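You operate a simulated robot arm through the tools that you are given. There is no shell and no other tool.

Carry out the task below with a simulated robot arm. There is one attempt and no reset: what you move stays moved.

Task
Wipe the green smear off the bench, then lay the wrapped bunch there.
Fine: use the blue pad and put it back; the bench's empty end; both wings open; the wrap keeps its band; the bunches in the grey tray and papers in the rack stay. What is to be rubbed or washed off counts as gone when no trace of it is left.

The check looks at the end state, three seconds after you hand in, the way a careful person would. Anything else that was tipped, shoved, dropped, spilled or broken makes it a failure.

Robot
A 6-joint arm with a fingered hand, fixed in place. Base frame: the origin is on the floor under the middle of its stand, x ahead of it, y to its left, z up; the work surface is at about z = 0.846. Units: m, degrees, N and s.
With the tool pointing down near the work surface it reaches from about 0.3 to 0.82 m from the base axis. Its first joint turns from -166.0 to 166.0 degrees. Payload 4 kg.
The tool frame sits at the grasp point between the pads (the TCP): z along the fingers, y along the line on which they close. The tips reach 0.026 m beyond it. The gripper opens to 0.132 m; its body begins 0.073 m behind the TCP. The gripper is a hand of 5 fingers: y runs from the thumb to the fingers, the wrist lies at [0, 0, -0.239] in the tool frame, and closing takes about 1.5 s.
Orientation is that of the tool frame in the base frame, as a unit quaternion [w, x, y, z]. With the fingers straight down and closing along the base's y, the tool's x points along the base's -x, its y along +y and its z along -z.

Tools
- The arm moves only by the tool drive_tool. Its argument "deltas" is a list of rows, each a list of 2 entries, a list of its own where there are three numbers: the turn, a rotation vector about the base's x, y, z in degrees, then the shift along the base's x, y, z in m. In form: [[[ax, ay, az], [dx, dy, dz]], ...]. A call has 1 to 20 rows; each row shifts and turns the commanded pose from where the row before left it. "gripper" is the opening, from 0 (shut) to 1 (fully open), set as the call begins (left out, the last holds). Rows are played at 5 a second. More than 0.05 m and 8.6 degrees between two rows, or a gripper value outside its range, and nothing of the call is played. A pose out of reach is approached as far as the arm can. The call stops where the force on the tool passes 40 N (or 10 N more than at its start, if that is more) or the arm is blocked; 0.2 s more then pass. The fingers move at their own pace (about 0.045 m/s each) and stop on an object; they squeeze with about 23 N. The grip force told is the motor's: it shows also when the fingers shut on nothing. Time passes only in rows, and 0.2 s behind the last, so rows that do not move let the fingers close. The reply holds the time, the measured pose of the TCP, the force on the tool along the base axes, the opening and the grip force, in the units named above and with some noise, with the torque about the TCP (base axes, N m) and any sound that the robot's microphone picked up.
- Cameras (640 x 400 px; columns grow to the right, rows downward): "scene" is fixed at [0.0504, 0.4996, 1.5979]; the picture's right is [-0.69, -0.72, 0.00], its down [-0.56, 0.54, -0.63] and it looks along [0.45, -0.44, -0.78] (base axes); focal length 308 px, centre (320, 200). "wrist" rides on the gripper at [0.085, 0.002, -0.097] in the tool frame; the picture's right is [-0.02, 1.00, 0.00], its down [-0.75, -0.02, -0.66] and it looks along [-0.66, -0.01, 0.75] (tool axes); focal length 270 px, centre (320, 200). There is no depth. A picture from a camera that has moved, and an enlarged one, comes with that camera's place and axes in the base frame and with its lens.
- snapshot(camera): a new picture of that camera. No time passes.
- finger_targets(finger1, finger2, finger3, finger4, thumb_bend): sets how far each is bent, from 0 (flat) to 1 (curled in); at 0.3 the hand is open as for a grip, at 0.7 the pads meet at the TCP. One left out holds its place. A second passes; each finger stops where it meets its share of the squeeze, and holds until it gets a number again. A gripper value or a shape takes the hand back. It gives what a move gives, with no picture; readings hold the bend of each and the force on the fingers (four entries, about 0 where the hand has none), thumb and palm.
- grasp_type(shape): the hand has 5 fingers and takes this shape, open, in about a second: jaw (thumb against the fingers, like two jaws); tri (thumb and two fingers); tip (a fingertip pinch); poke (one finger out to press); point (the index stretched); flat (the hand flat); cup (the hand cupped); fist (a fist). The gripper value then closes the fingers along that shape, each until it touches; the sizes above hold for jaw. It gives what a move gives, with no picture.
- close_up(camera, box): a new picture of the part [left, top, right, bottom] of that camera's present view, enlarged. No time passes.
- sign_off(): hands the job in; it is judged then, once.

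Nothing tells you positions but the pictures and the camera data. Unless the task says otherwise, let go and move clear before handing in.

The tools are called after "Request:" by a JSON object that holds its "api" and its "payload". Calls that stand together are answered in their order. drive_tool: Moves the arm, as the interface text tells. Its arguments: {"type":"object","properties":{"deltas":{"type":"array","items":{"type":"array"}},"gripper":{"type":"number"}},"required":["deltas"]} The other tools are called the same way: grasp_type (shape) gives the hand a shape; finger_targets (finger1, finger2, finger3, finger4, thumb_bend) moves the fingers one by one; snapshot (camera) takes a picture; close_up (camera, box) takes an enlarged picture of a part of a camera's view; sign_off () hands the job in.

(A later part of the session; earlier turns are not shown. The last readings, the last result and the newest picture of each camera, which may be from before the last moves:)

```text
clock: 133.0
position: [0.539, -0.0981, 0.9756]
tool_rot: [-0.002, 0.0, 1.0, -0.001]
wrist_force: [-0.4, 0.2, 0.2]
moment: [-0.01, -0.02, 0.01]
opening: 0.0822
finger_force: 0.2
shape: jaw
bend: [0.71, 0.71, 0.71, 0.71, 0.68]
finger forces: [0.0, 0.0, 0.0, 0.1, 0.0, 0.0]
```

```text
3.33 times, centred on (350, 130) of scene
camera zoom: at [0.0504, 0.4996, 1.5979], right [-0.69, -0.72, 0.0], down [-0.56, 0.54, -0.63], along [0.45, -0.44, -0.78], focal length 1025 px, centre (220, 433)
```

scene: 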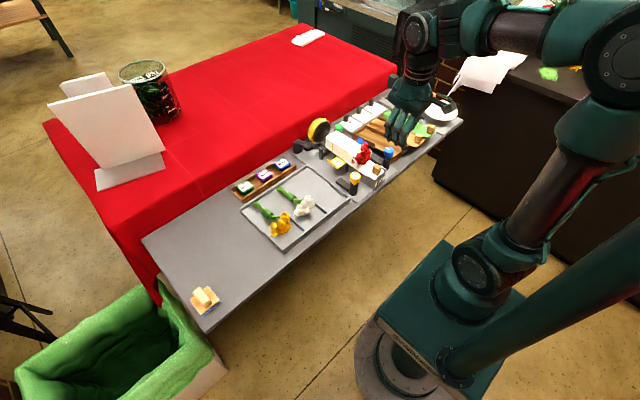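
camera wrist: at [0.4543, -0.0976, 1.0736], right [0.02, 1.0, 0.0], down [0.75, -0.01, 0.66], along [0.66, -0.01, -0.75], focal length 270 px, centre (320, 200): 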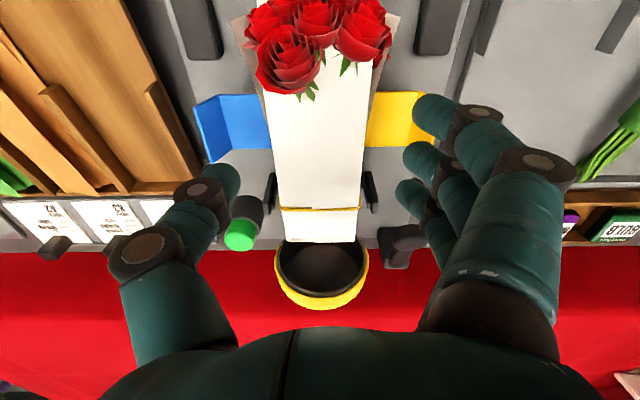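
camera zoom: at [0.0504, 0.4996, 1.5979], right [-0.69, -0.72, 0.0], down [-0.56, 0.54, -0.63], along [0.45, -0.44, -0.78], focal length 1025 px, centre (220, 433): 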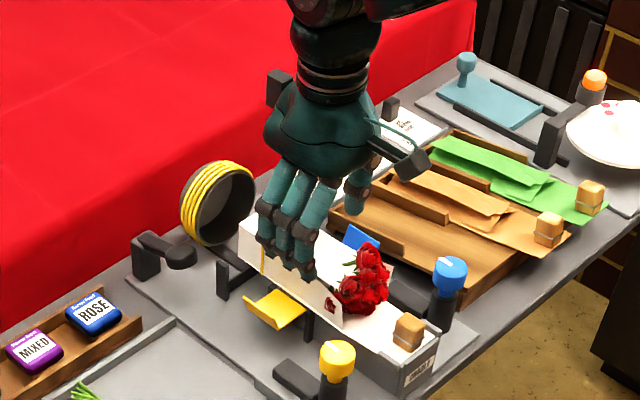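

Well centred over the wrap. I'll descend so the fingertips flank its sides.

Request:
{"api": "drive_tool", "payload": {"deltas": [[[0, 0, 0], [0, -0.001, -0.015]], [[0, 0, 0], [0, 0, -0.013]], [[0, 0, 0], [0, 0, -0.01]], [[0, 0, 0], [0, 0, 0]]]}}

Request:
{"api": "snapshot", "payload": {"camera": "wrist"}}

Request:
{"api": "close_up", "payload": {"camera": "scene", "box": [280, 70, 420, 190]}}

```text
clock: 134.0
position: [0.539, -0.0989, 0.936]
tool_rot: [-0.002, 0.0, 1.0, -0.001]
wrist_force: [0.3, -0.5, 0.4]
moment: [0.0, 0.0, -0.01]
opening: 0.0824
finger_force: 0.0
shape: jaw
bend: [0.71, 0.71, 0.71, 0.71, 0.68]
finger forces: [0.1, 0.0, 0.1, 0.1, 0.0, 0.0]
```

```text
taken
camera wrist: at [0.4546, -0.0978, 1.0355], right [0.02, 1.0, 0.0], down [0.75, -0.01, 0.66], along [0.66, -0.01, -0.75], focal length 270 px, centre (320, 200)
```

wrist: 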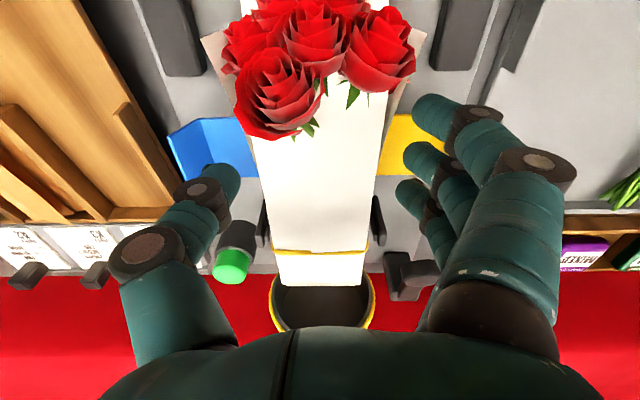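

```text
3.33 times, centred on (350, 130) of scene
camera zoom: at [0.0504, 0.4996, 1.5979], right [-0.69, -0.72, 0.0], down [-0.56, 0.54, -0.63], along [0.45, -0.44, -0.78], focal length 1025 px, centre (220, 433)
```

zoom: 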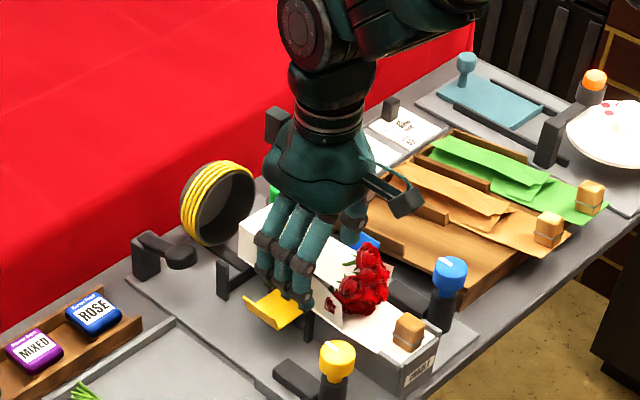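

Fingers flank the wrap below its top edge. I'll lower 5 mm more and close gently.

Request:
{"api": "drive_tool", "payload": {"deltas": [[[0, 0, 0], [0, 0, -0.005]], [[0, 0, 0], [0, 0, 0]]]}}

Request:
{"api": "drive_tool", "payload": {"deltas": [[[0, 0, 0], [0, 0, 0]], [[0, 0, 0], [0, 0, 0]], [[0, 0, 0], [0, 0, 0]], [[0, 0, 0], [0, 0, 0]], [[0, 0, 0], [0, 0, 0]], [[0, 0, 0], [0, 0, 0]]], "gripper": 0}}

Request:
{"api": "snapshot", "payload": {"camera": "wrist"}}

Request:
{"api": "close_up", "payload": {"camera": "scene", "box": [280, 70, 420, 190]}}

```text
clock: 134.6
position: [0.5385, -0.0999, 0.9318]
tool_rot: [0.0, 0.0, 1.0, 0.0]
wrist_force: [0.0, 0.2, -0.6]
moment: [0.0, -0.01, -0.01]
opening: 0.0824
finger_force: 0.0
shape: jaw
bend: [0.71, 0.71, 0.71, 0.71, 0.68]
finger forces: [0.0, 0.0, 0.0, 0.0, 0.1, 0.0]
```

```text
clock: 136.0
position: [0.5384, -0.0988, 0.9324]
tool_rot: [-0.002, 0.0, 1.0, -0.001]
wrist_force: [0.1, -0.6, -0.4]
moment: [0.02, -0.02, 0.01]
opening: 0.0219
finger_force: 23.2
shape: jaw
bend: [0.73, 0.7, 0.71, 0.73, 0.7]
finger forces: [4.9, 5.4, 5.3, 4.9, 20.4, 0.1]
```

```text
taken
camera wrist: at [0.4546, -0.098, 1.0305], right [0.02, 1.0, 0.0], down [0.75, -0.01, 0.66], along [0.66, -0.01, -0.75], focal length 270 px, centre (320, 200)
```

wrist: 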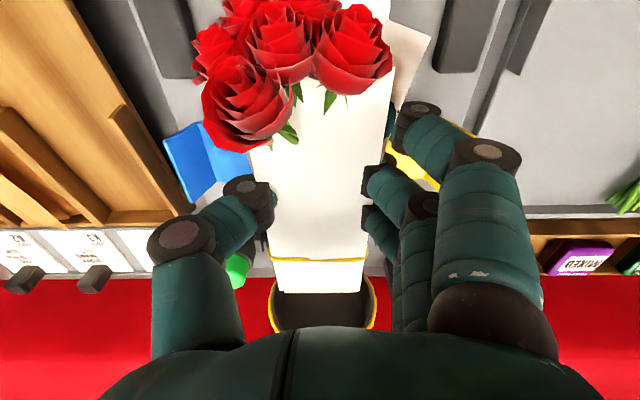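

```text
3.33 times, centred on (350, 130) of scene
camera zoom: at [0.0504, 0.4996, 1.5979], right [-0.69, -0.72, 0.0], down [-0.56, 0.54, -0.63], along [0.45, -0.44, -0.78], focal length 1025 px, centre (220, 433)
```

zoom: 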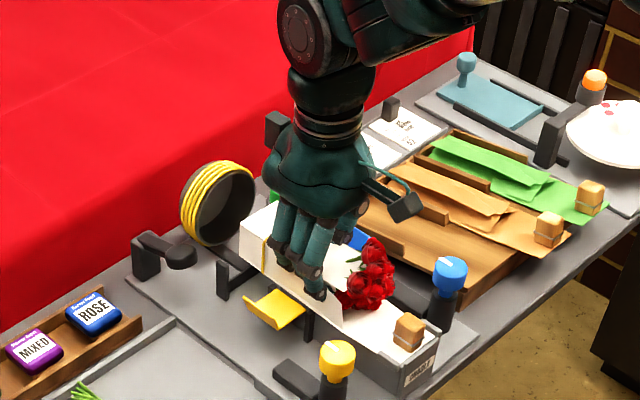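

All four fingers and the thumb hold the wrap. I'll lift slowly and check it comes free of the cradle.

Request:
{"api": "drive_tool", "payload": {"deltas": [[[0, 0, 0], [0, 0, 0.008]], [[0, 0, 0], [0, 0, 0.01]], [[0, 0, 0], [0, 0, 0.012]], [[0, 0, 0], [0, 0, 0]]]}}

Request:
{"api": "snapshot", "payload": {"camera": "wrist"}}

Request:
{"api": "close_up", "payload": {"camera": "scene", "box": [280, 70, 420, 190]}}

```text
clock: 137.0
position: [0.5367, -0.0989, 0.9602]
tool_rot: [-0.002, 0.001, 1.0, -0.001]
wrist_force: [1.3, -0.1, -1.1]
moment: [0.0, -0.05, -0.01]
opening: 0.022
finger_force: 22.5
shape: jaw
bend: [0.73, 0.7, 0.71, 0.73, 0.7]
finger forces: [4.8, 5.5, 5.4, 4.9, 20.4, 0.0]
```

```text
taken
camera wrist: at [0.4537, -0.0978, 1.0591], right [0.02, 1.0, 0.0], down [0.75, -0.01, 0.66], along [0.66, -0.01, -0.75], focal length 270 px, centre (320, 200)
```

wrist: 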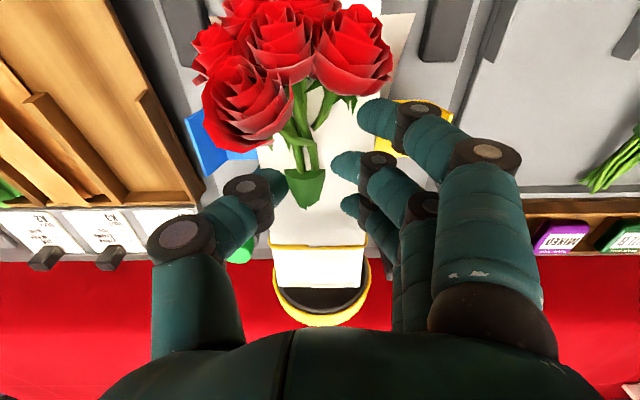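

```text
3.33 times, centred on (350, 130) of scene
camera zoom: at [0.0504, 0.4996, 1.5979], right [-0.69, -0.72, 0.0], down [-0.56, 0.54, -0.63], along [0.45, -0.44, -0.78], focal length 1025 px, centre (220, 433)
```

zoom: 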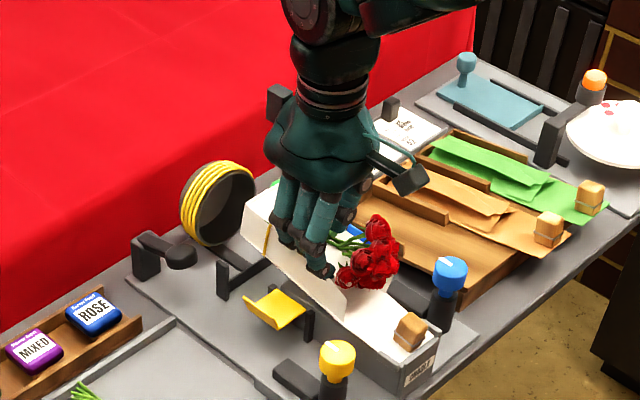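

Careful: the roses and their stems are rising out of the paper while the wrap stays behind, so the fingers gripped the stems, not the wrap. I'll look closely before doing anything else.

Request:
{"api": "close_up", "payload": {"camera": "scene", "box": [310, 105, 390, 195]}}

Request:
{"api": "close_up", "payload": {"camera": "wrist", "box": [180, 0, 460, 330]}}

```text
4.44 times, centred on (350, 150) of scene
camera zoom: at [0.0504, 0.4996, 1.5979], right [-0.69, -0.72, 0.0], down [-0.56, 0.54, -0.63], along [0.45, -0.44, -0.78], focal length 1367 px, centre (187, 422)
```

zoom: 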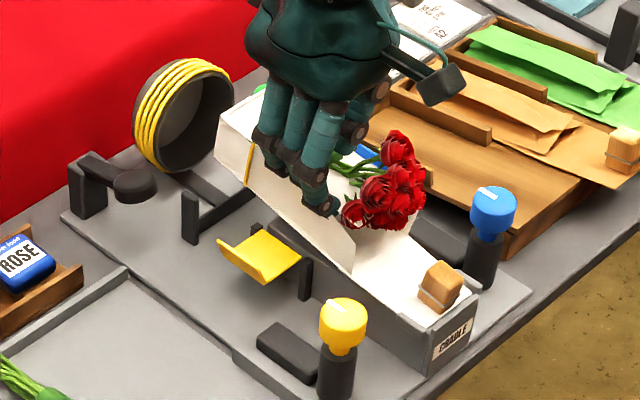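

```text
1.21 times, centred on (320, 165) of wrist
camera zoom: at [0.4537, -0.0978, 1.0591], right [0.02, 1.0, 0.0], down [0.75, -0.01, 0.66], along [0.66, -0.01, -0.75], focal length 328 px, centre (320, 242)
```

zoom: 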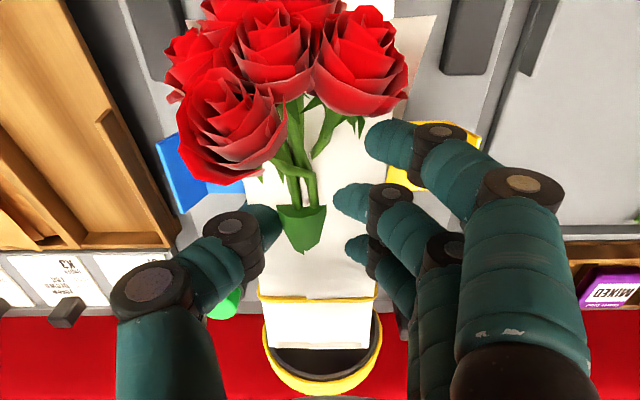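

The far end of the wrap did rise with the hand while the tab end stayed down, so the paper is tilting. I'll zoom in more to understand.

Request:
{"api": "close_up", "payload": {"camera": "scene", "box": [330, 115, 385, 180]}}

Request:
{"api": "close_up", "payload": {"camera": "wrist", "box": [230, 80, 400, 300]}}

```text
6.15 times, centred on (358, 148) of scene
camera zoom: at [0.0504, 0.4996, 1.5979], right [-0.69, -0.72, 0.0], down [-0.56, 0.54, -0.63], along [0.45, -0.44, -0.78], focal length 1892 px, centre (89, 523)
```

zoom: 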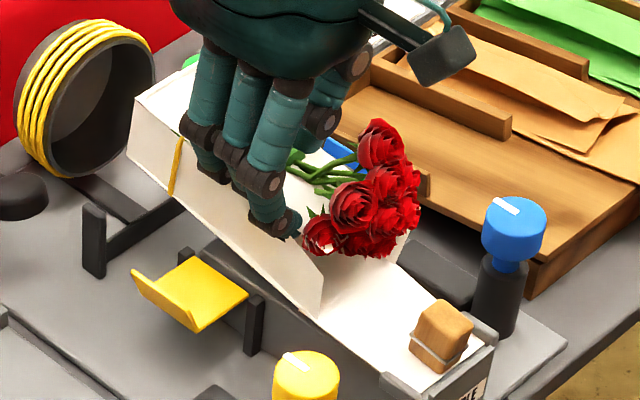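

```text
1.82 times, centred on (315, 190) of wrist
camera zoom: at [0.4537, -0.0978, 1.0591], right [0.02, 1.0, 0.0], down [0.75, -0.01, 0.66], along [0.66, -0.01, -0.75], focal length 491 px, centre (329, 218)
```

zoom: 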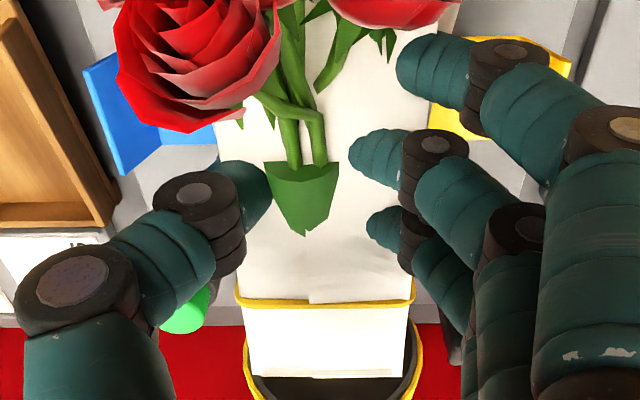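

The whole paper pivots about its front edge: at the band it rose exactly with the bunch, so the band ties paper and stems together. I'll lift a little more and watch whether the rest follows.

Request:
{"api": "drive_tool", "payload": {"deltas": [[[0, 0, 0], [0, 0, 0.01]], [[0, 0, 0], [0, 0, 0.01]], [[0, 0, 0], [0, 0, 0]]]}}

Request:
{"api": "close_up", "payload": {"camera": "scene", "box": [320, 105, 390, 185]}}

Request:
{"api": "snapshot", "payload": {"camera": "wrist"}}

```text
clock: 137.8
position: [0.5373, -0.1001, 0.9812]
tool_rot: [-0.001, 0.0, 1.0, -0.001]
wrist_force: [-0.2, -0.4, -1.5]
moment: [0.03, -0.02, 0.01]
opening: 0.0219
finger_force: 22.8
shape: jaw
bend: [0.73, 0.7, 0.71, 0.73, 0.7]
finger forces: [4.7, 5.5, 5.3, 4.9, 20.4, 0.1]
```

```text
5.00 times, centred on (355, 145) of scene
camera zoom: at [0.0504, 0.4996, 1.5979], right [-0.69, -0.72, 0.0], down [-0.56, 0.54, -0.63], along [0.45, -0.44, -0.78], focal length 1538 px, centre (145, 475)
```

zoom: 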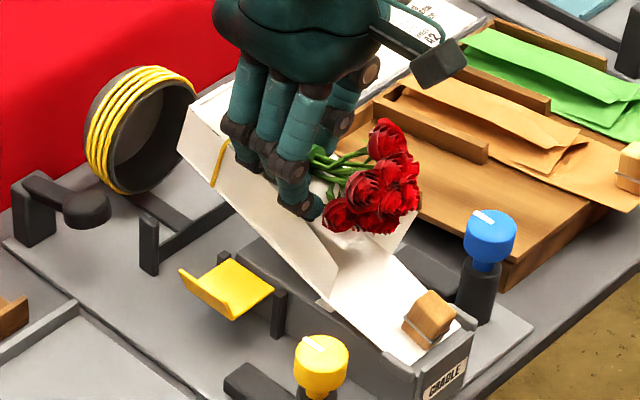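

```text
taken
camera wrist: at [0.4535, -0.0986, 1.0798], right [0.02, 1.0, 0.0], down [0.75, -0.01, 0.66], along [0.66, -0.01, -0.75], focal length 270 px, centre (320, 200)
```

wrist: 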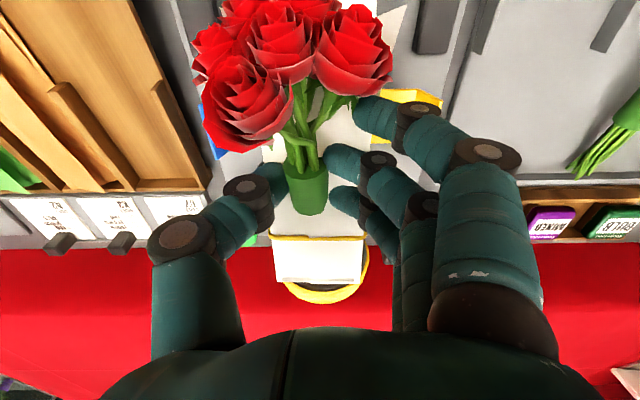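

It keeps pivoting with the far end following. I'll keep lifting in small steps to see it come clear.

Request:
{"api": "drive_tool", "payload": {"deltas": [[[0, 0, 0], [0, 0, 0.01]], [[0, 0, 0], [0, 0, 0.01]], [[0, 0, 0], [0, 0, 0.01]], [[0, 0, 0], [0, 0, 0]]]}}

Request:
{"api": "close_up", "payload": {"camera": "scene", "box": [320, 95, 400, 185]}}

Request:
{"api": "snapshot", "payload": {"camera": "wrist"}}

```text
clock: 138.8
position: [0.5374, -0.0993, 1.0129]
tool_rot: [-0.001, 0.0, 1.0, -0.001]
wrist_force: [-0.3, -0.3, -1.7]
moment: [-0.02, -0.02, 0.02]
opening: 0.0221
finger_force: 22.4
shape: jaw
bend: [0.73, 0.7, 0.71, 0.73, 0.7]
finger forces: [5.0, 5.4, 5.3, 4.9, 20.4, 0.1]
```

```text
4.44 times, centred on (360, 140) of scene
camera zoom: at [0.0504, 0.4996, 1.5979], right [-0.69, -0.72, 0.0], down [-0.56, 0.54, -0.63], along [0.45, -0.44, -0.78], focal length 1367 px, centre (142, 467)
```

zoom: 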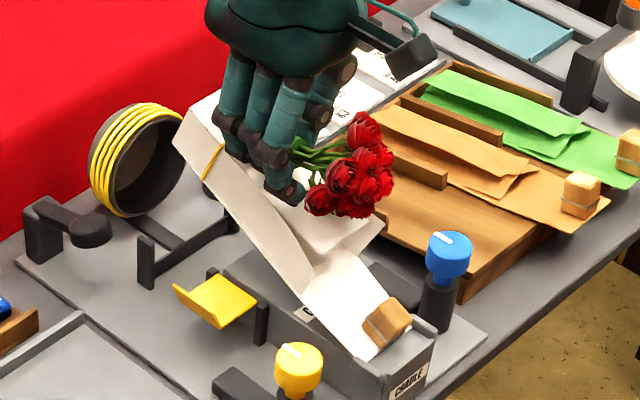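

```text
taken
camera wrist: at [0.4532, -0.0988, 1.1113], right [0.02, 1.0, 0.0], down [0.75, -0.01, 0.66], along [0.66, -0.01, -0.75], focal length 270 px, centre (320, 200)
```

wrist: 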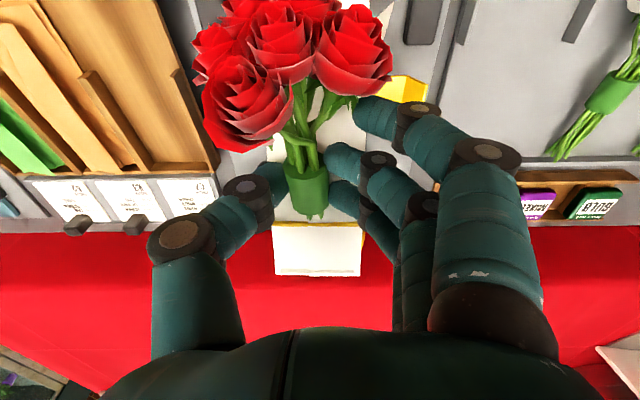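

The stems lift the paper through the band loop, so the paper hangs from it. To keep the band from sliding off the stem ends, I'll raise the load further and then pitch the hand so the roses point downward, which presses the band toward my fingers.

Request:
{"api": "drive_tool", "payload": {"deltas": [[[0, 0, 0], [0, 0, 0.01]], [[0, -4, 0], [0, 0, 0.012]], [[0, -4, 0], [0, 0, 0.012]], [[0, -4, 0], [0, 0, 0.012]], [[0, -4, 0], [0, 0, 0.012]], [[0, 0, 0], [0, 0, 0]]]}}

Request:
{"api": "close_up", "payload": {"camera": "scene", "box": [310, 75, 400, 185]}}

Request:
{"api": "snapshot", "payload": {"camera": "wrist"}}

```text
clock: 140.2
position: [0.5388, -0.0987, 1.0701]
tool_rot: [0.138, 0.0, 0.99, -0.001]
wrist_force: [-1.0, -0.6, -1.1]
moment: [0.05, -0.02, 0.0]
opening: 0.0221
finger_force: 23.3
shape: jaw
bend: [0.73, 0.7, 0.71, 0.73, 0.7]
finger forces: [4.8, 5.4, 5.4, 5.0, 20.4, 0.1]
```

```text
3.64 times, centred on (355, 130) of scene
camera zoom: at [0.0504, 0.4996, 1.5979], right [-0.69, -0.72, 0.0], down [-0.56, 0.54, -0.63], along [0.45, -0.44, -0.78], focal length 1118 px, centre (193, 454)
```

zoom: 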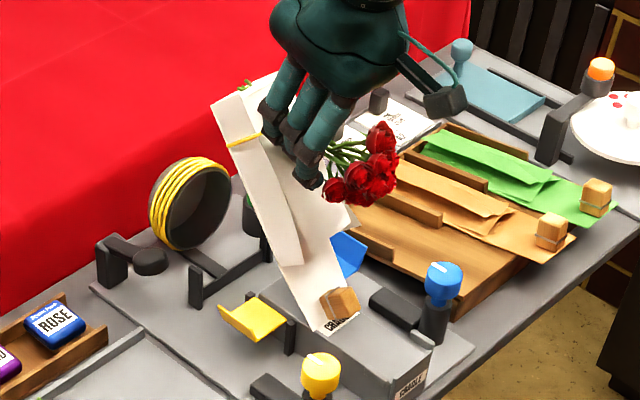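

```text
taken
camera wrist: at [0.4311, -0.0975, 1.1414], right [0.02, 1.0, 0.0], down [0.54, -0.01, 0.84], along [0.84, -0.01, -0.54], focal length 270 px, centre (320, 200)
```

wrist: 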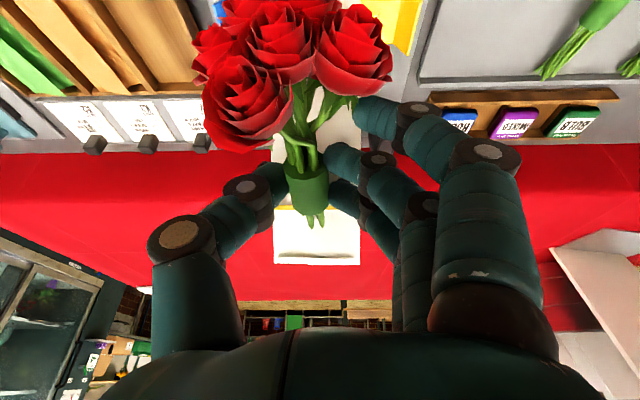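

The paper hangs by the band with the stems inside it. I'll pitch further to align the bunch with the paper, rising a bit more.

Request:
{"api": "drive_tool", "payload": {"deltas": [[[0, -5, 0], [0, 0, 0.015]], [[0, -5, 0], [0, 0, 0.015]], [[0, -5, 0], [0, 0, 0.015]], [[0, -5, 0], [0, 0, 0.015]], [[0, -5, 0], [0, 0, 0.01]], [[0, 0, 0], [0, 0, 0]]]}}

Request:
{"api": "close_up", "payload": {"camera": "scene", "box": [300, 50, 400, 185]}}

Request:
{"api": "snapshot", "payload": {"camera": "wrist"}}

```text
clock: 141.6
position: [0.54, -0.0983, 1.1391]
tool_rot: [0.35, 0.001, 0.937, -0.001]
wrist_force: [-0.4, 0.4, -1.3]
moment: [-0.01, 0.02, -0.03]
opening: 0.0221
finger_force: 23.5
shape: jaw
bend: [0.73, 0.7, 0.71, 0.73, 0.7]
finger forces: [4.9, 5.4, 5.2, 4.8, 20.3, 0.0]
```

```text
2.96 times, centred on (350, 118) of scene
camera zoom: at [0.0504, 0.4996, 1.5979], right [-0.69, -0.72, 0.0], down [-0.56, 0.54, -0.63], along [0.45, -0.44, -0.78], focal length 911 px, centre (231, 444)
```

zoom: 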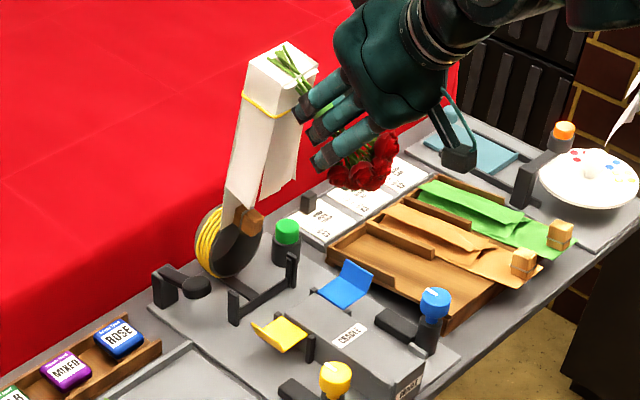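

```text
taken
camera wrist: at [0.4123, -0.0973, 1.1577], right [0.02, 1.0, 0.01], down [0.14, -0.01, 0.99], along [0.99, -0.01, -0.14], focal length 270 px, centre (320, 200)
```

wrist: 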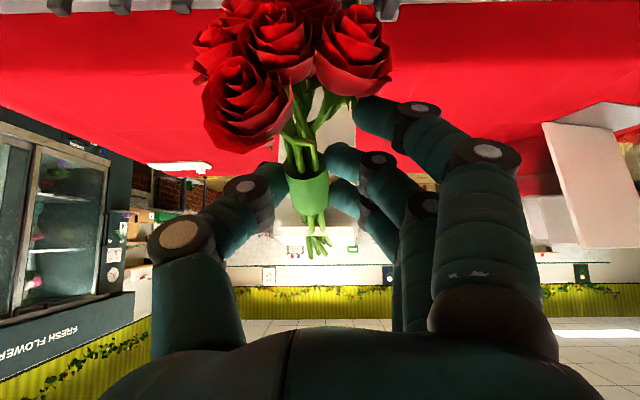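

The paper now hangs nearly vertical with the stem ends inside its top. I need a closer look before going on.

Request:
{"api": "close_up", "payload": {"camera": "scene", "box": [365, 60, 425, 130]}}

Request:
{"api": "close_up", "payload": {"camera": "scene", "box": [360, 55, 440, 130]}}

Request:
{"api": "close_up", "payload": {"camera": "wrist", "box": [240, 100, 400, 280]}}

Request:
{"api": "snapshot", "payload": {"camera": "scene"}}

```text
5.71 times, centred on (395, 95) of scene
camera zoom: at [0.0504, 0.4996, 1.5979], right [-0.69, -0.72, 0.0], down [-0.56, 0.54, -0.63], along [0.45, -0.44, -0.78], focal length 1757 px, centre (-109, 800)
```

zoom: 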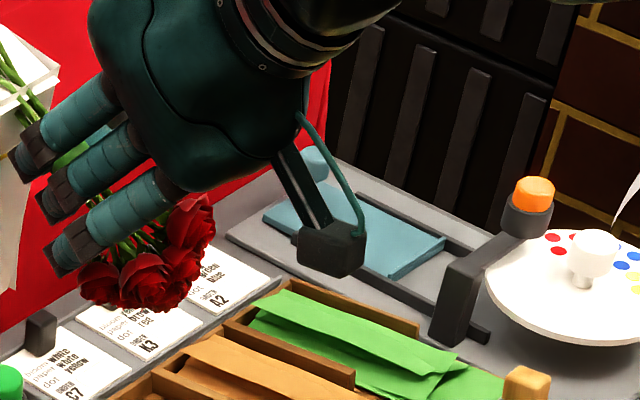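

```text
5.33 times, centred on (400, 92) of scene
camera zoom: at [0.0504, 0.4996, 1.5979], right [-0.69, -0.72, 0.0], down [-0.56, 0.54, -0.63], along [0.45, -0.44, -0.78], focal length 1640 px, centre (-107, 773)
```

zoom: 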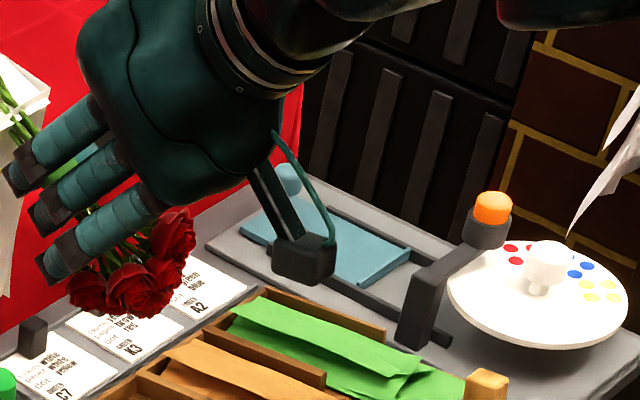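

```text
2.22 times, centred on (320, 190) of wrist
camera zoom: at [0.4123, -0.0973, 1.1577], right [0.02, 1.0, 0.01], down [0.14, -0.01, 0.99], along [0.99, -0.01, -0.14], focal length 601 px, centre (320, 222)
```

zoom: 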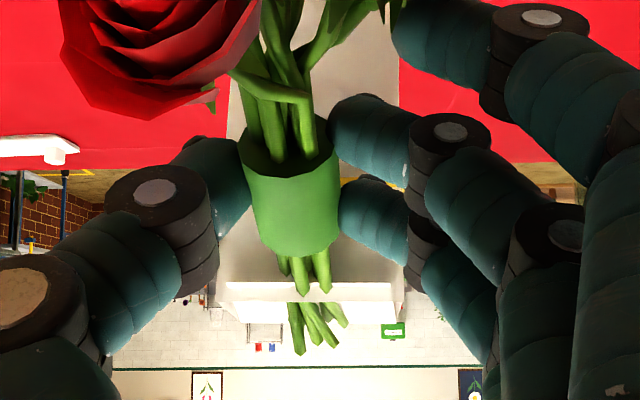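

```text
taken
```

scene: 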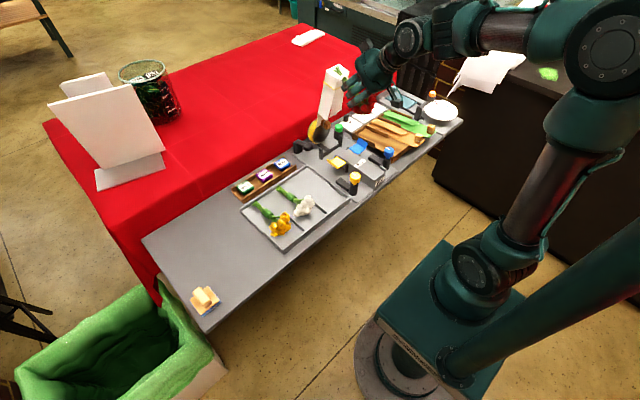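

Request:
{"api": "close_up", "payload": {"camera": "scene", "box": [305, 55, 385, 145]}}

Request:
{"api": "close_up", "payload": {"camera": "scene", "box": [322, 58, 358, 100]}}

```text
4.44 times, centred on (345, 100) of scene
camera zoom: at [0.0504, 0.4996, 1.5979], right [-0.69, -0.72, 0.0], down [-0.56, 0.54, -0.63], along [0.45, -0.44, -0.78], focal length 1367 px, centre (209, 644)
```

zoom: 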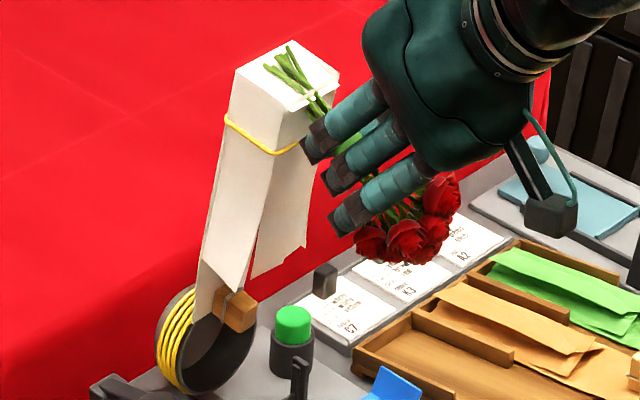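

```text
9.52 times, centred on (340, 79) of scene
camera zoom: at [0.0504, 0.4996, 1.5979], right [-0.69, -0.72, 0.0], down [-0.56, 0.54, -0.63], along [0.45, -0.44, -0.78], focal length 2928 px, centre (130, 1352)
```

zoom: 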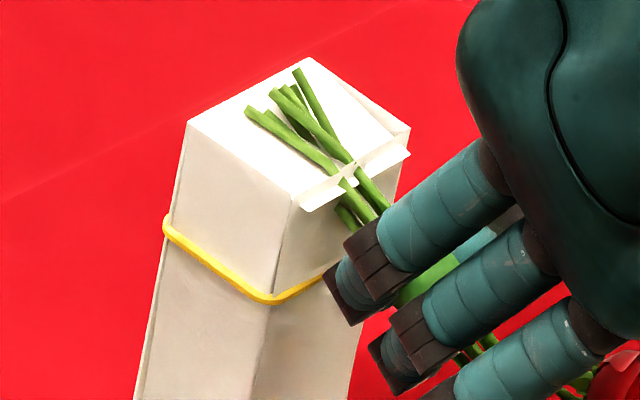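

The stems are hooked securely inside the band end of the paper and the hand's downward pitch keeps the paper sliding toward me, not off. The load is well above the bench, so I'll carry it slowly to the left.

Request:
{"api": "drive_tool", "payload": {"deltas": [[[0, 0, 0], [0, 0.008, 0]], [[0, 0, 0], [-0.002, 0.015, 0]], [[0, 0, 0], [-0.002, 0.018, 0]], [[0, 0, 0], [-0.002, 0.018, 0]], [[0, 0, 0], [-0.002, 0.018, 0]], [[0, 0, 0], [-0.002, 0.018, 0]], [[0, 0, 0], [0, 0.008, 0]], [[0, 0, 0], [0, 0, 0]]]}}

Request:
{"api": "snapshot", "payload": {"camera": "scene"}}

Request:
{"api": "snapshot", "payload": {"camera": "wrist"}}

```text
clock: 143.4
position: [0.5276, 0.0045, 1.1392]
tool_rot: [0.348, 0.0, 0.937, -0.001]
wrist_force: [0.5, -0.8, -1.6]
moment: [0.0, -0.01, -0.02]
opening: 0.0221
finger_force: 22.9
shape: jaw
bend: [0.73, 0.7, 0.71, 0.73, 0.7]
finger forces: [5.0, 5.3, 5.3, 4.8, 20.5, 0.1]
```

```text
taken
```

scene: 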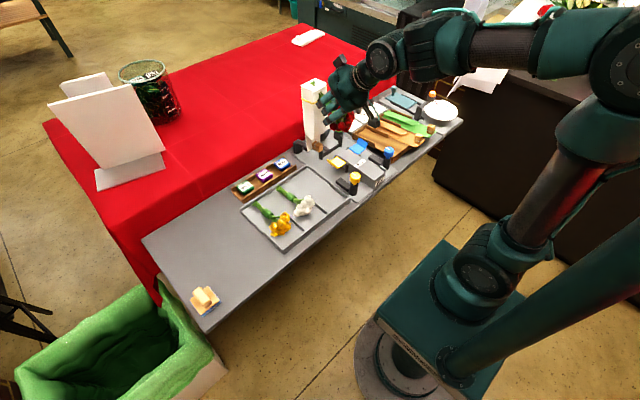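

```text
taken
camera wrist: at [0.4008, 0.0051, 1.1593], right [0.02, 1.0, 0.01], down [0.14, -0.01, 0.99], along [0.99, -0.01, -0.14], focal length 270 px, centre (320, 200)
```

wrist: 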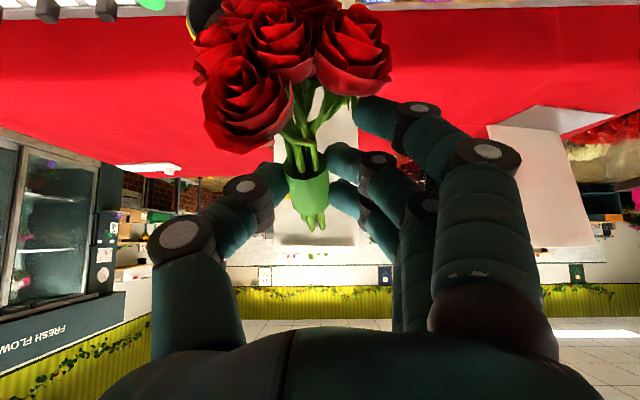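

Request:
{"api": "close_up", "payload": {"camera": "scene", "box": [285, 65, 365, 165]}}

Request:
{"api": "close_up", "payload": {"camera": "wrist", "box": [240, 100, 400, 280]}}

```text
4.00 times, centred on (325, 115) of scene
camera zoom: at [0.0504, 0.4996, 1.5979], right [-0.69, -0.72, 0.0], down [-0.56, 0.54, -0.63], along [0.45, -0.44, -0.78], focal length 1230 px, centre (300, 540)
```

zoom: 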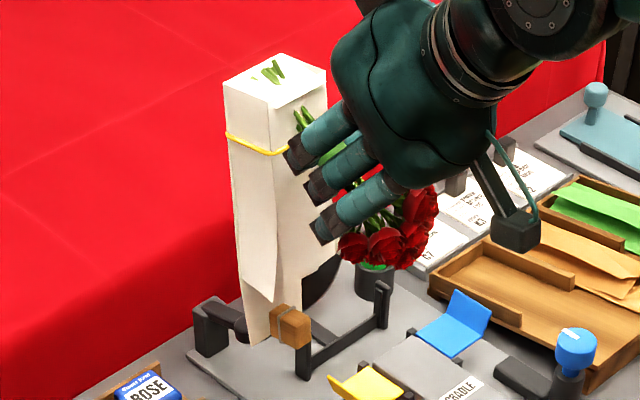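

```text
2.22 times, centred on (320, 190) of wrist
camera zoom: at [0.4008, 0.0051, 1.1593], right [0.02, 1.0, 0.01], down [0.14, -0.01, 0.99], along [0.99, -0.01, -0.14], focal length 601 px, centre (320, 222)
```

zoom: 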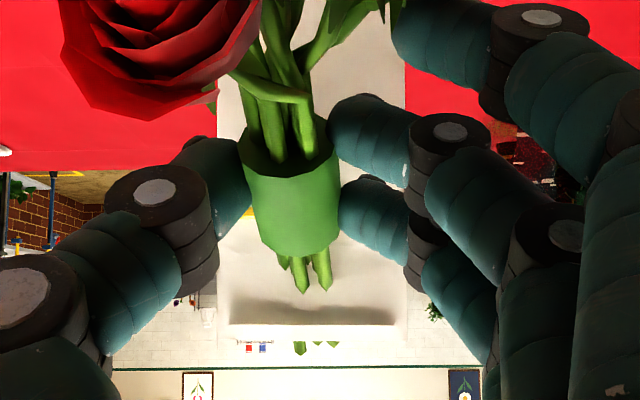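

I'll pause briefly to make sure the paper isn't creeping.

Request:
{"api": "drive_tool", "payload": {"deltas": [[[0, 0, 0], [0, 0, 0]], [[0, 0, 0], [0, 0, 0]], [[0, 0, 0], [0, 0, 0]], [[0, 0, 0], [0, 0, 0]], [[0, 0, 0], [0, 0, 0]]]}}

Request:
{"api": "close_up", "payload": {"camera": "scene", "box": [285, 65, 365, 165]}}

Request:
{"api": "close_up", "payload": {"camera": "wrist", "box": [240, 100, 400, 280]}}

```text
clock: 144.6
position: [0.5277, 0.0037, 1.1398]
tool_rot: [0.349, 0.0, 0.937, 0.0]
wrist_force: [0.1, 0.7, -2.3]
moment: [0.05, -0.01, -0.02]
opening: 0.022
finger_force: 23.2
shape: jaw
bend: [0.73, 0.7, 0.71, 0.73, 0.7]
finger forces: [4.9, 5.4, 5.2, 4.9, 20.4, 0.0]
```

```text
4.00 times, centred on (325, 115) of scene
camera zoom: at [0.0504, 0.4996, 1.5979], right [-0.69, -0.72, 0.0], down [-0.56, 0.54, -0.63], along [0.45, -0.44, -0.78], focal length 1230 px, centre (300, 540)
```

zoom: 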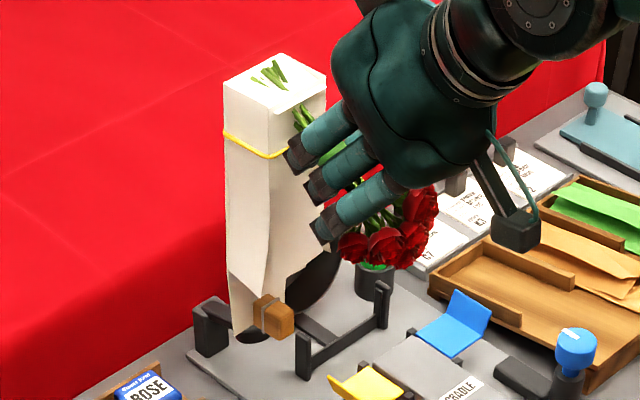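

```text
2.22 times, centred on (320, 190) of wrist
camera zoom: at [0.4009, 0.0049, 1.1594], right [0.02, 1.0, 0.01], down [0.14, -0.01, 0.99], along [0.99, -0.01, -0.14], focal length 601 px, centre (320, 222)
```

zoom: 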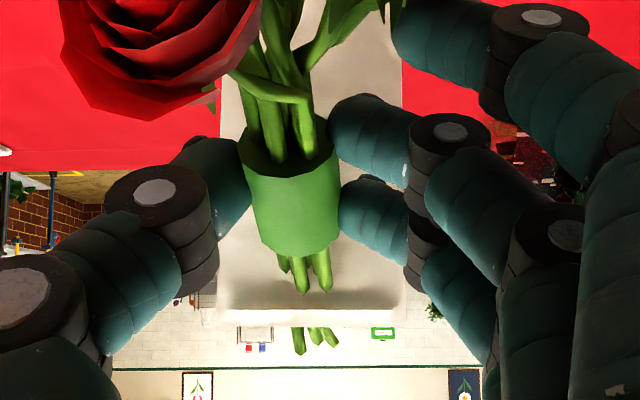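

The paper just swings gently about its hold on the stems and isn't slipping off. I'll continue left slowly.

Request:
{"api": "drive_tool", "payload": {"deltas": [[[0, 0, 0], [0, 0.006, 0]], [[0, 0, 0], [-0.001, 0.01, 0]], [[0, 0, 0], [-0.001, 0.014, 0]], [[0, 0, 0], [-0.001, 0.016, 0]], [[0, 0, 0], [-0.002, 0.016, 0]], [[0, 0, 0], [-0.002, 0.016, 0]], [[0, 0, 0], [-0.002, 0.016, 0]], [[0, 0, 0], [-0.002, 0.016, 0]], [[0, 0, 0], [-0.002, 0.016, 0]], [[0, 0, 0], [-0.002, 0.016, 0]], [[0, 0, 0], [-0.002, 0.016, 0]], [[0, 0, 0], [-0.001, 0.014, 0]], [[0, 0, 0], [-0.001, 0.01, 0]], [[0, 0, 0], [0, 0.006, 0]], [[0, 0, 0], [0, 0, 0]]]}}

Request:
{"api": "snapshot", "payload": {"camera": "scene"}}

Request:
{"api": "close_up", "payload": {"camera": "wrist", "box": [160, 0, 480, 280]}}

```text
clock: 147.8
position: [0.5085, 0.1933, 1.1397]
tool_rot: [0.349, 0.001, 0.937, -0.001]
wrist_force: [0.7, 0.0, -0.9]
moment: [0.02, -0.02, 0.0]
opening: 0.0221
finger_force: 22.9
shape: jaw
bend: [0.73, 0.7, 0.71, 0.73, 0.7]
finger forces: [5.0, 5.4, 5.3, 4.8, 20.4, 0.1]
```

```text
taken
```

scene: 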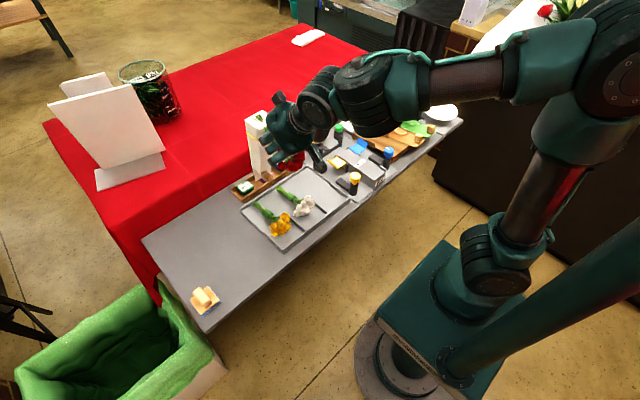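

```text
1.43 times, centred on (320, 140) of wrist
camera zoom: at [0.3823, 0.1946, 1.1601], right [0.02, 1.0, 0.01], down [0.14, -0.01, 0.99], along [0.99, -0.01, -0.14], focal length 386 px, centre (320, 286)
```

zoom: 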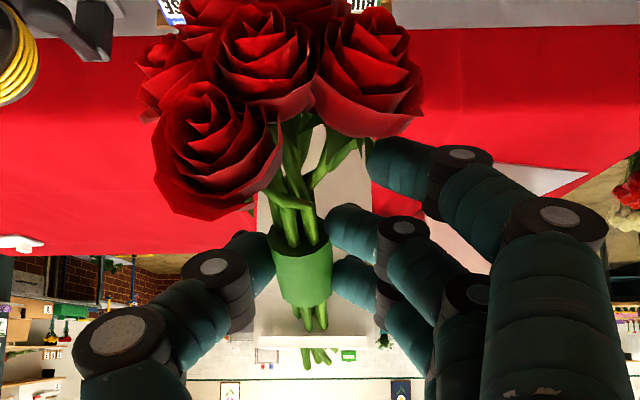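

Still holding. Continuing to y ≈ 0.385.

Request:
{"api": "drive_tool", "payload": {"deltas": [[[0, 0, 0], [0, 0.006, 0]], [[0, 0, 0], [-0.001, 0.01, 0]], [[0, 0, 0], [-0.001, 0.014, 0]], [[0, 0, 0], [-0.001, 0.016, 0]], [[0, 0, 0], [-0.001, 0.016, 0]], [[0, 0, 0], [-0.001, 0.016, 0]], [[0, 0, 0], [-0.001, 0.016, 0]], [[0, 0, 0], [-0.001, 0.016, 0]], [[0, 0, 0], [-0.001, 0.016, 0]], [[0, 0, 0], [-0.001, 0.016, 0]], [[0, 0, 0], [-0.001, 0.016, 0]], [[0, 0, 0], [0, 0.014, 0]], [[0, 0, 0], [0, 0.01, 0]], [[0, 0, 0], [0, 0.006, 0]], [[0, 0, 0], [0, 0, 0]], [[0, 0, 0], [0, 0, 0]]]}}

Request:
{"api": "snapshot", "payload": {"camera": "scene"}}

Request:
{"api": "close_up", "payload": {"camera": "scene", "box": [150, 100, 290, 240]}}

Request:
{"api": "snapshot", "payload": {"camera": "wrist"}}

```text
clock: 151.2
position: [0.4975, 0.3794, 1.1386]
tool_rot: [0.349, 0.0, 0.937, 0.0]
wrist_force: [-0.5, 0.0, -1.8]
moment: [0.04, 0.0, 0.02]
opening: 0.0219
finger_force: 22.5
shape: jaw
bend: [0.73, 0.7, 0.71, 0.73, 0.7]
finger forces: [5.0, 5.6, 5.3, 4.5, 20.5, 0.0]
```

```text
taken
```

scene: 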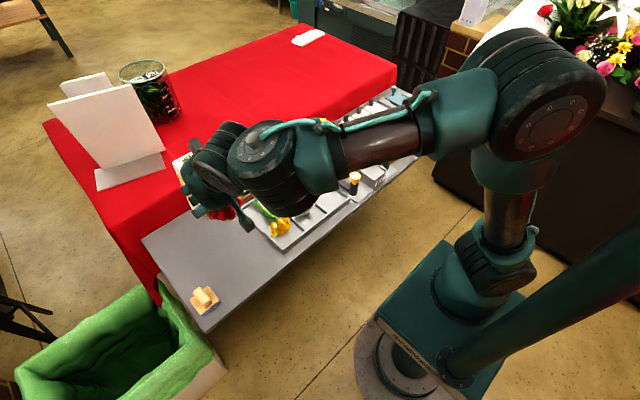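

```text
2.86 times, centred on (220, 170) of scene
camera zoom: at [0.0504, 0.4996, 1.5979], right [-0.69, -0.72, 0.0], down [-0.56, 0.54, -0.63], along [0.45, -0.44, -0.78], focal length 878 px, centre (606, 286)
```

zoom: 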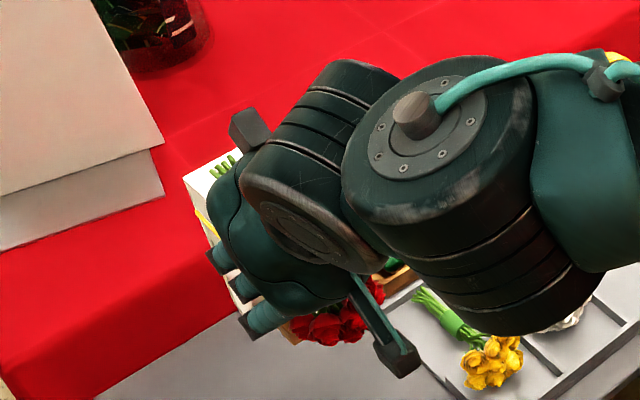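

```text
taken
camera wrist: at [0.3711, 0.3806, 1.1585], right [0.02, 1.0, 0.01], down [0.14, -0.01, 0.99], along [0.99, -0.01, -0.14], focal length 270 px, centre (320, 200)
```

wrist: 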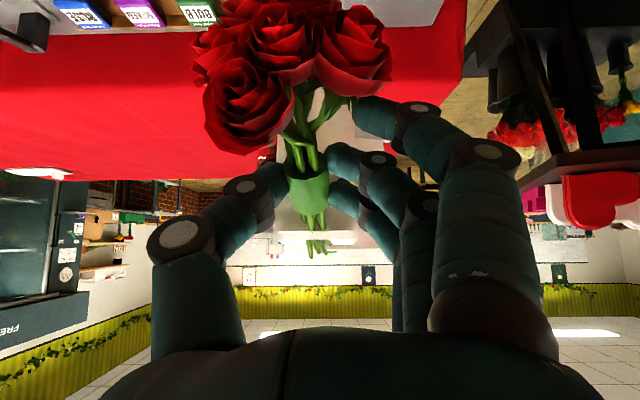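

I'm over the cleaned area with the wrap hanging. I'll back up in x and lower so the tab edge touches the bench first near x ≈ 0.46, then lay it down by arcing forward.

Request:
{"api": "drive_tool", "payload": {"deltas": [[[0, 0, 0], [-0.006, 0.0, 0]], [[0, 0, 0], [-0.01, 0.001, -0.003]], [[0, 0, 0], [-0.013, 0.001, -0.005]], [[0, 0, 0], [-0.014, 0.001, -0.006]], [[0, 0, 0], [-0.014, 0.001, -0.006]], [[0, 0, 0], [-0.014, 0.001, -0.006]], [[0, 0, 0], [-0.014, 0.0, -0.006]], [[0, 0, 0], [-0.014, 0.0, -0.006]], [[0, 0, 0], [-0.013, 0.0, -0.006]], [[0, 0, 0], [-0.01, 0, -0.005]], [[0, 0, 0], [-0.005, 0, -0.003]], [[0, 0, 0], [0, 0, 0]], [[0, 0, 0], [0, 0, 0]], [[0, 0, 0], [0, 0, 0]]]}}

Request:
{"api": "snapshot", "payload": {"camera": "scene"}}

Request:
{"api": "snapshot", "payload": {"camera": "wrist"}}

```text
clock: 154.2
position: [0.371, 0.3852, 1.0852]
tool_rot: [0.349, 0.001, 0.937, -0.001]
wrist_force: [0.1, -0.5, -1.2]
moment: [0.0, 0.02, 0.01]
opening: 0.0221
finger_force: 23.0
shape: jaw
bend: [0.73, 0.7, 0.71, 0.73, 0.7]
finger forces: [5.0, 5.5, 5.3, 4.6, 20.4, 0.0]
```

```text
taken
```

scene: 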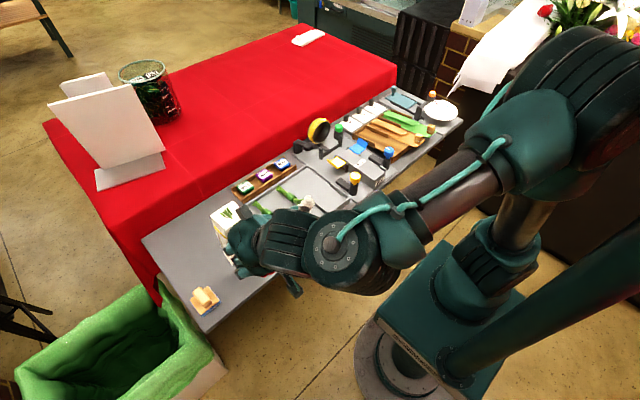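

```text
taken
camera wrist: at [0.2437, 0.3859, 1.1054], right [0.02, 1.0, 0.01], down [0.14, -0.01, 0.99], along [0.99, -0.01, -0.14], focal length 270 px, centre (320, 200)
```

wrist: 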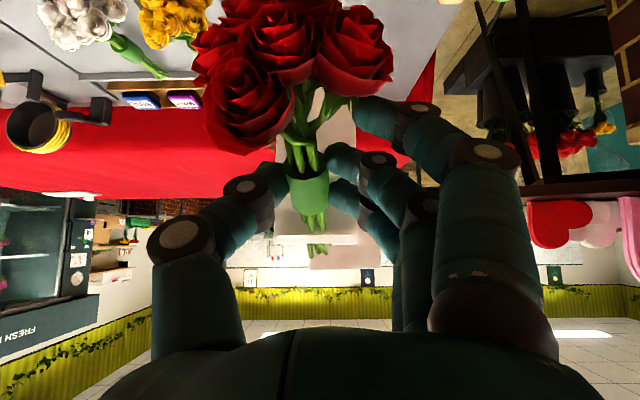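

Request:
{"api": "close_up", "payload": {"camera": "scene", "box": [180, 190, 310, 310]}}

Request:
{"api": "close_up", "payload": {"camera": "wrist", "box": [200, 60, 420, 280]}}

```text
3.33 times, centred on (245, 250) of scene
camera zoom: at [0.0504, 0.4996, 1.5979], right [-0.69, -0.72, 0.0], down [-0.56, 0.54, -0.63], along [0.45, -0.44, -0.78], focal length 1025 px, centre (570, 33)
```

zoom: 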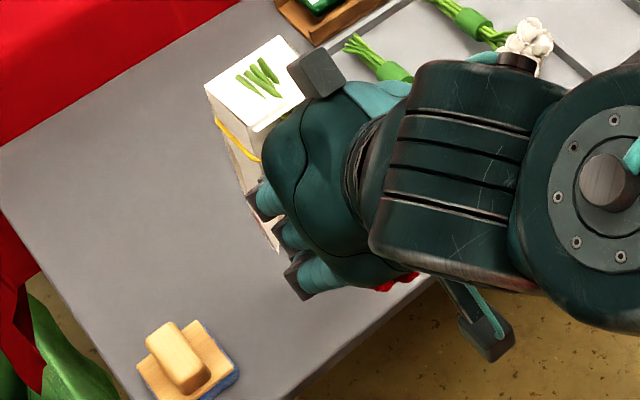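

```text
1.82 times, centred on (310, 170) of wrist
camera zoom: at [0.2437, 0.3859, 1.1054], right [0.02, 1.0, 0.01], down [0.14, -0.01, 0.99], along [0.99, -0.01, -0.14], focal length 491 px, centre (338, 254)
```

zoom: 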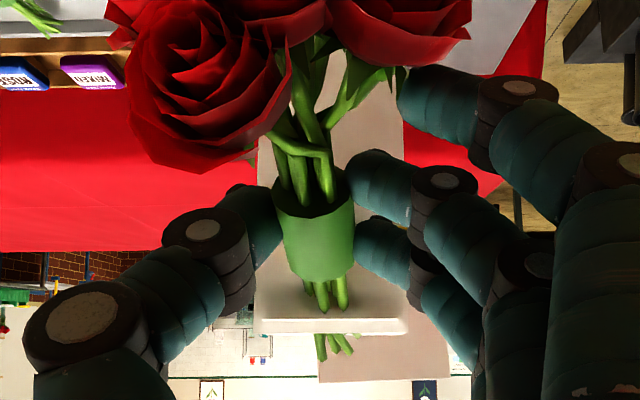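

I'll lower slowly toward first contact of the tab edge.

Request:
{"api": "drive_tool", "payload": {"deltas": [[[0, 0, 0], [0, 0, -0.012]], [[0, 0, 0], [0, 0, -0.015]], [[0, 0, 0], [0, 0, -0.015]], [[0, 0, 0], [0, 0, -0.012]], [[0, 0, 0], [0, 0, 0]]]}}

Request:
{"api": "close_up", "payload": {"camera": "wrist", "box": [200, 0, 420, 280]}}

Request:
{"api": "close_up", "payload": {"camera": "scene", "box": [180, 190, 310, 310]}}

```text
clock: 155.4
position: [0.3733, 0.384, 1.0322]
tool_rot: [0.349, 0.0, 0.937, -0.001]
wrist_force: [0.0, -0.7, -1.2]
moment: [0.0, -0.06, -0.02]
opening: 0.0221
finger_force: 23.6
shape: jaw
bend: [0.73, 0.7, 0.71, 0.73, 0.7]
finger forces: [5.0, 5.4, 5.4, 4.9, 20.5, 0.0]
```

```text
1.43 times, centred on (310, 140) of wrist
camera zoom: at [0.246, 0.3861, 1.0521], right [0.02, 1.0, 0.01], down [0.14, -0.01, 0.99], along [0.99, -0.01, -0.14], focal length 386 px, centre (334, 286)
```

zoom: 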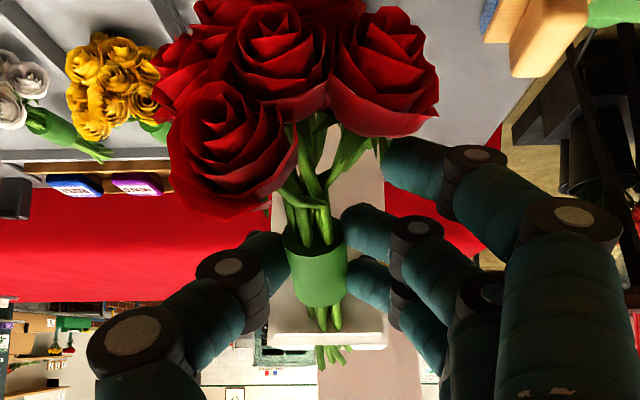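

```text
3.33 times, centred on (245, 250) of scene
camera zoom: at [0.0504, 0.4996, 1.5979], right [-0.69, -0.72, 0.0], down [-0.56, 0.54, -0.63], along [0.45, -0.44, -0.78], focal length 1025 px, centre (570, 33)
```

zoom: 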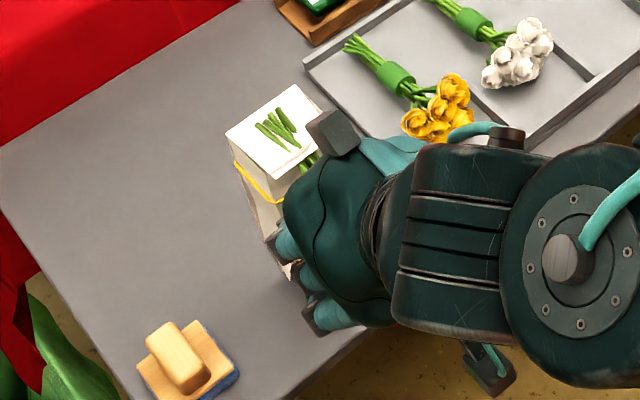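

Request:
{"api": "drive_tool", "payload": {"deltas": [[[0, 0, 0], [0, 0, -0.01]], [[0, 0, 0], [0, 0, -0.01]], [[0, 0, 0], [0, 0, -0.006]], [[0, 0, 0], [0, 0, 0]]]}}

Request:
{"api": "close_up", "payload": {"camera": "wrist", "box": [200, 0, 420, 280]}}

Request:
{"api": "close_up", "payload": {"camera": "scene", "box": [180, 190, 310, 310]}}

```text
clock: 156.4
position: [0.3731, 0.3827, 1.0076]
tool_rot: [0.349, 0.0, 0.937, -0.001]
wrist_force: [-0.3, -0.2, 4.9]
moment: [-0.01, -0.41, 0.04]
opening: 0.0216
finger_force: 23.8
shape: jaw
bend: [0.74, 0.69, 0.71, 0.74, 0.7]
finger forces: [3.1, 4.5, 6.5, 5.1, 20.8, 0.1]
```

```text
1.43 times, centred on (310, 140) of wrist
camera zoom: at [0.2456, 0.3851, 1.0259], right [0.02, 1.0, 0.01], down [0.14, -0.01, 0.99], along [0.99, -0.01, -0.14], focal length 386 px, centre (334, 286)
```

zoom: 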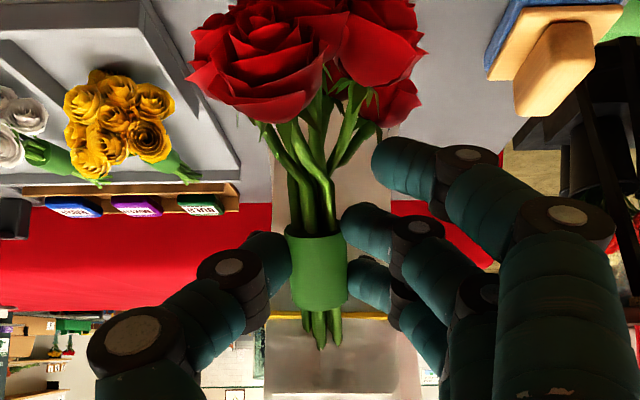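

```text
3.33 times, centred on (245, 250) of scene
camera zoom: at [0.0504, 0.4996, 1.5979], right [-0.69, -0.72, 0.0], down [-0.56, 0.54, -0.63], along [0.45, -0.44, -0.78], focal length 1025 px, centre (570, 33)
```

zoom: 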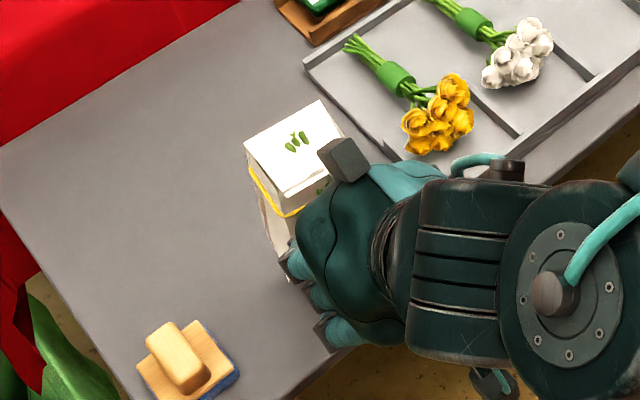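

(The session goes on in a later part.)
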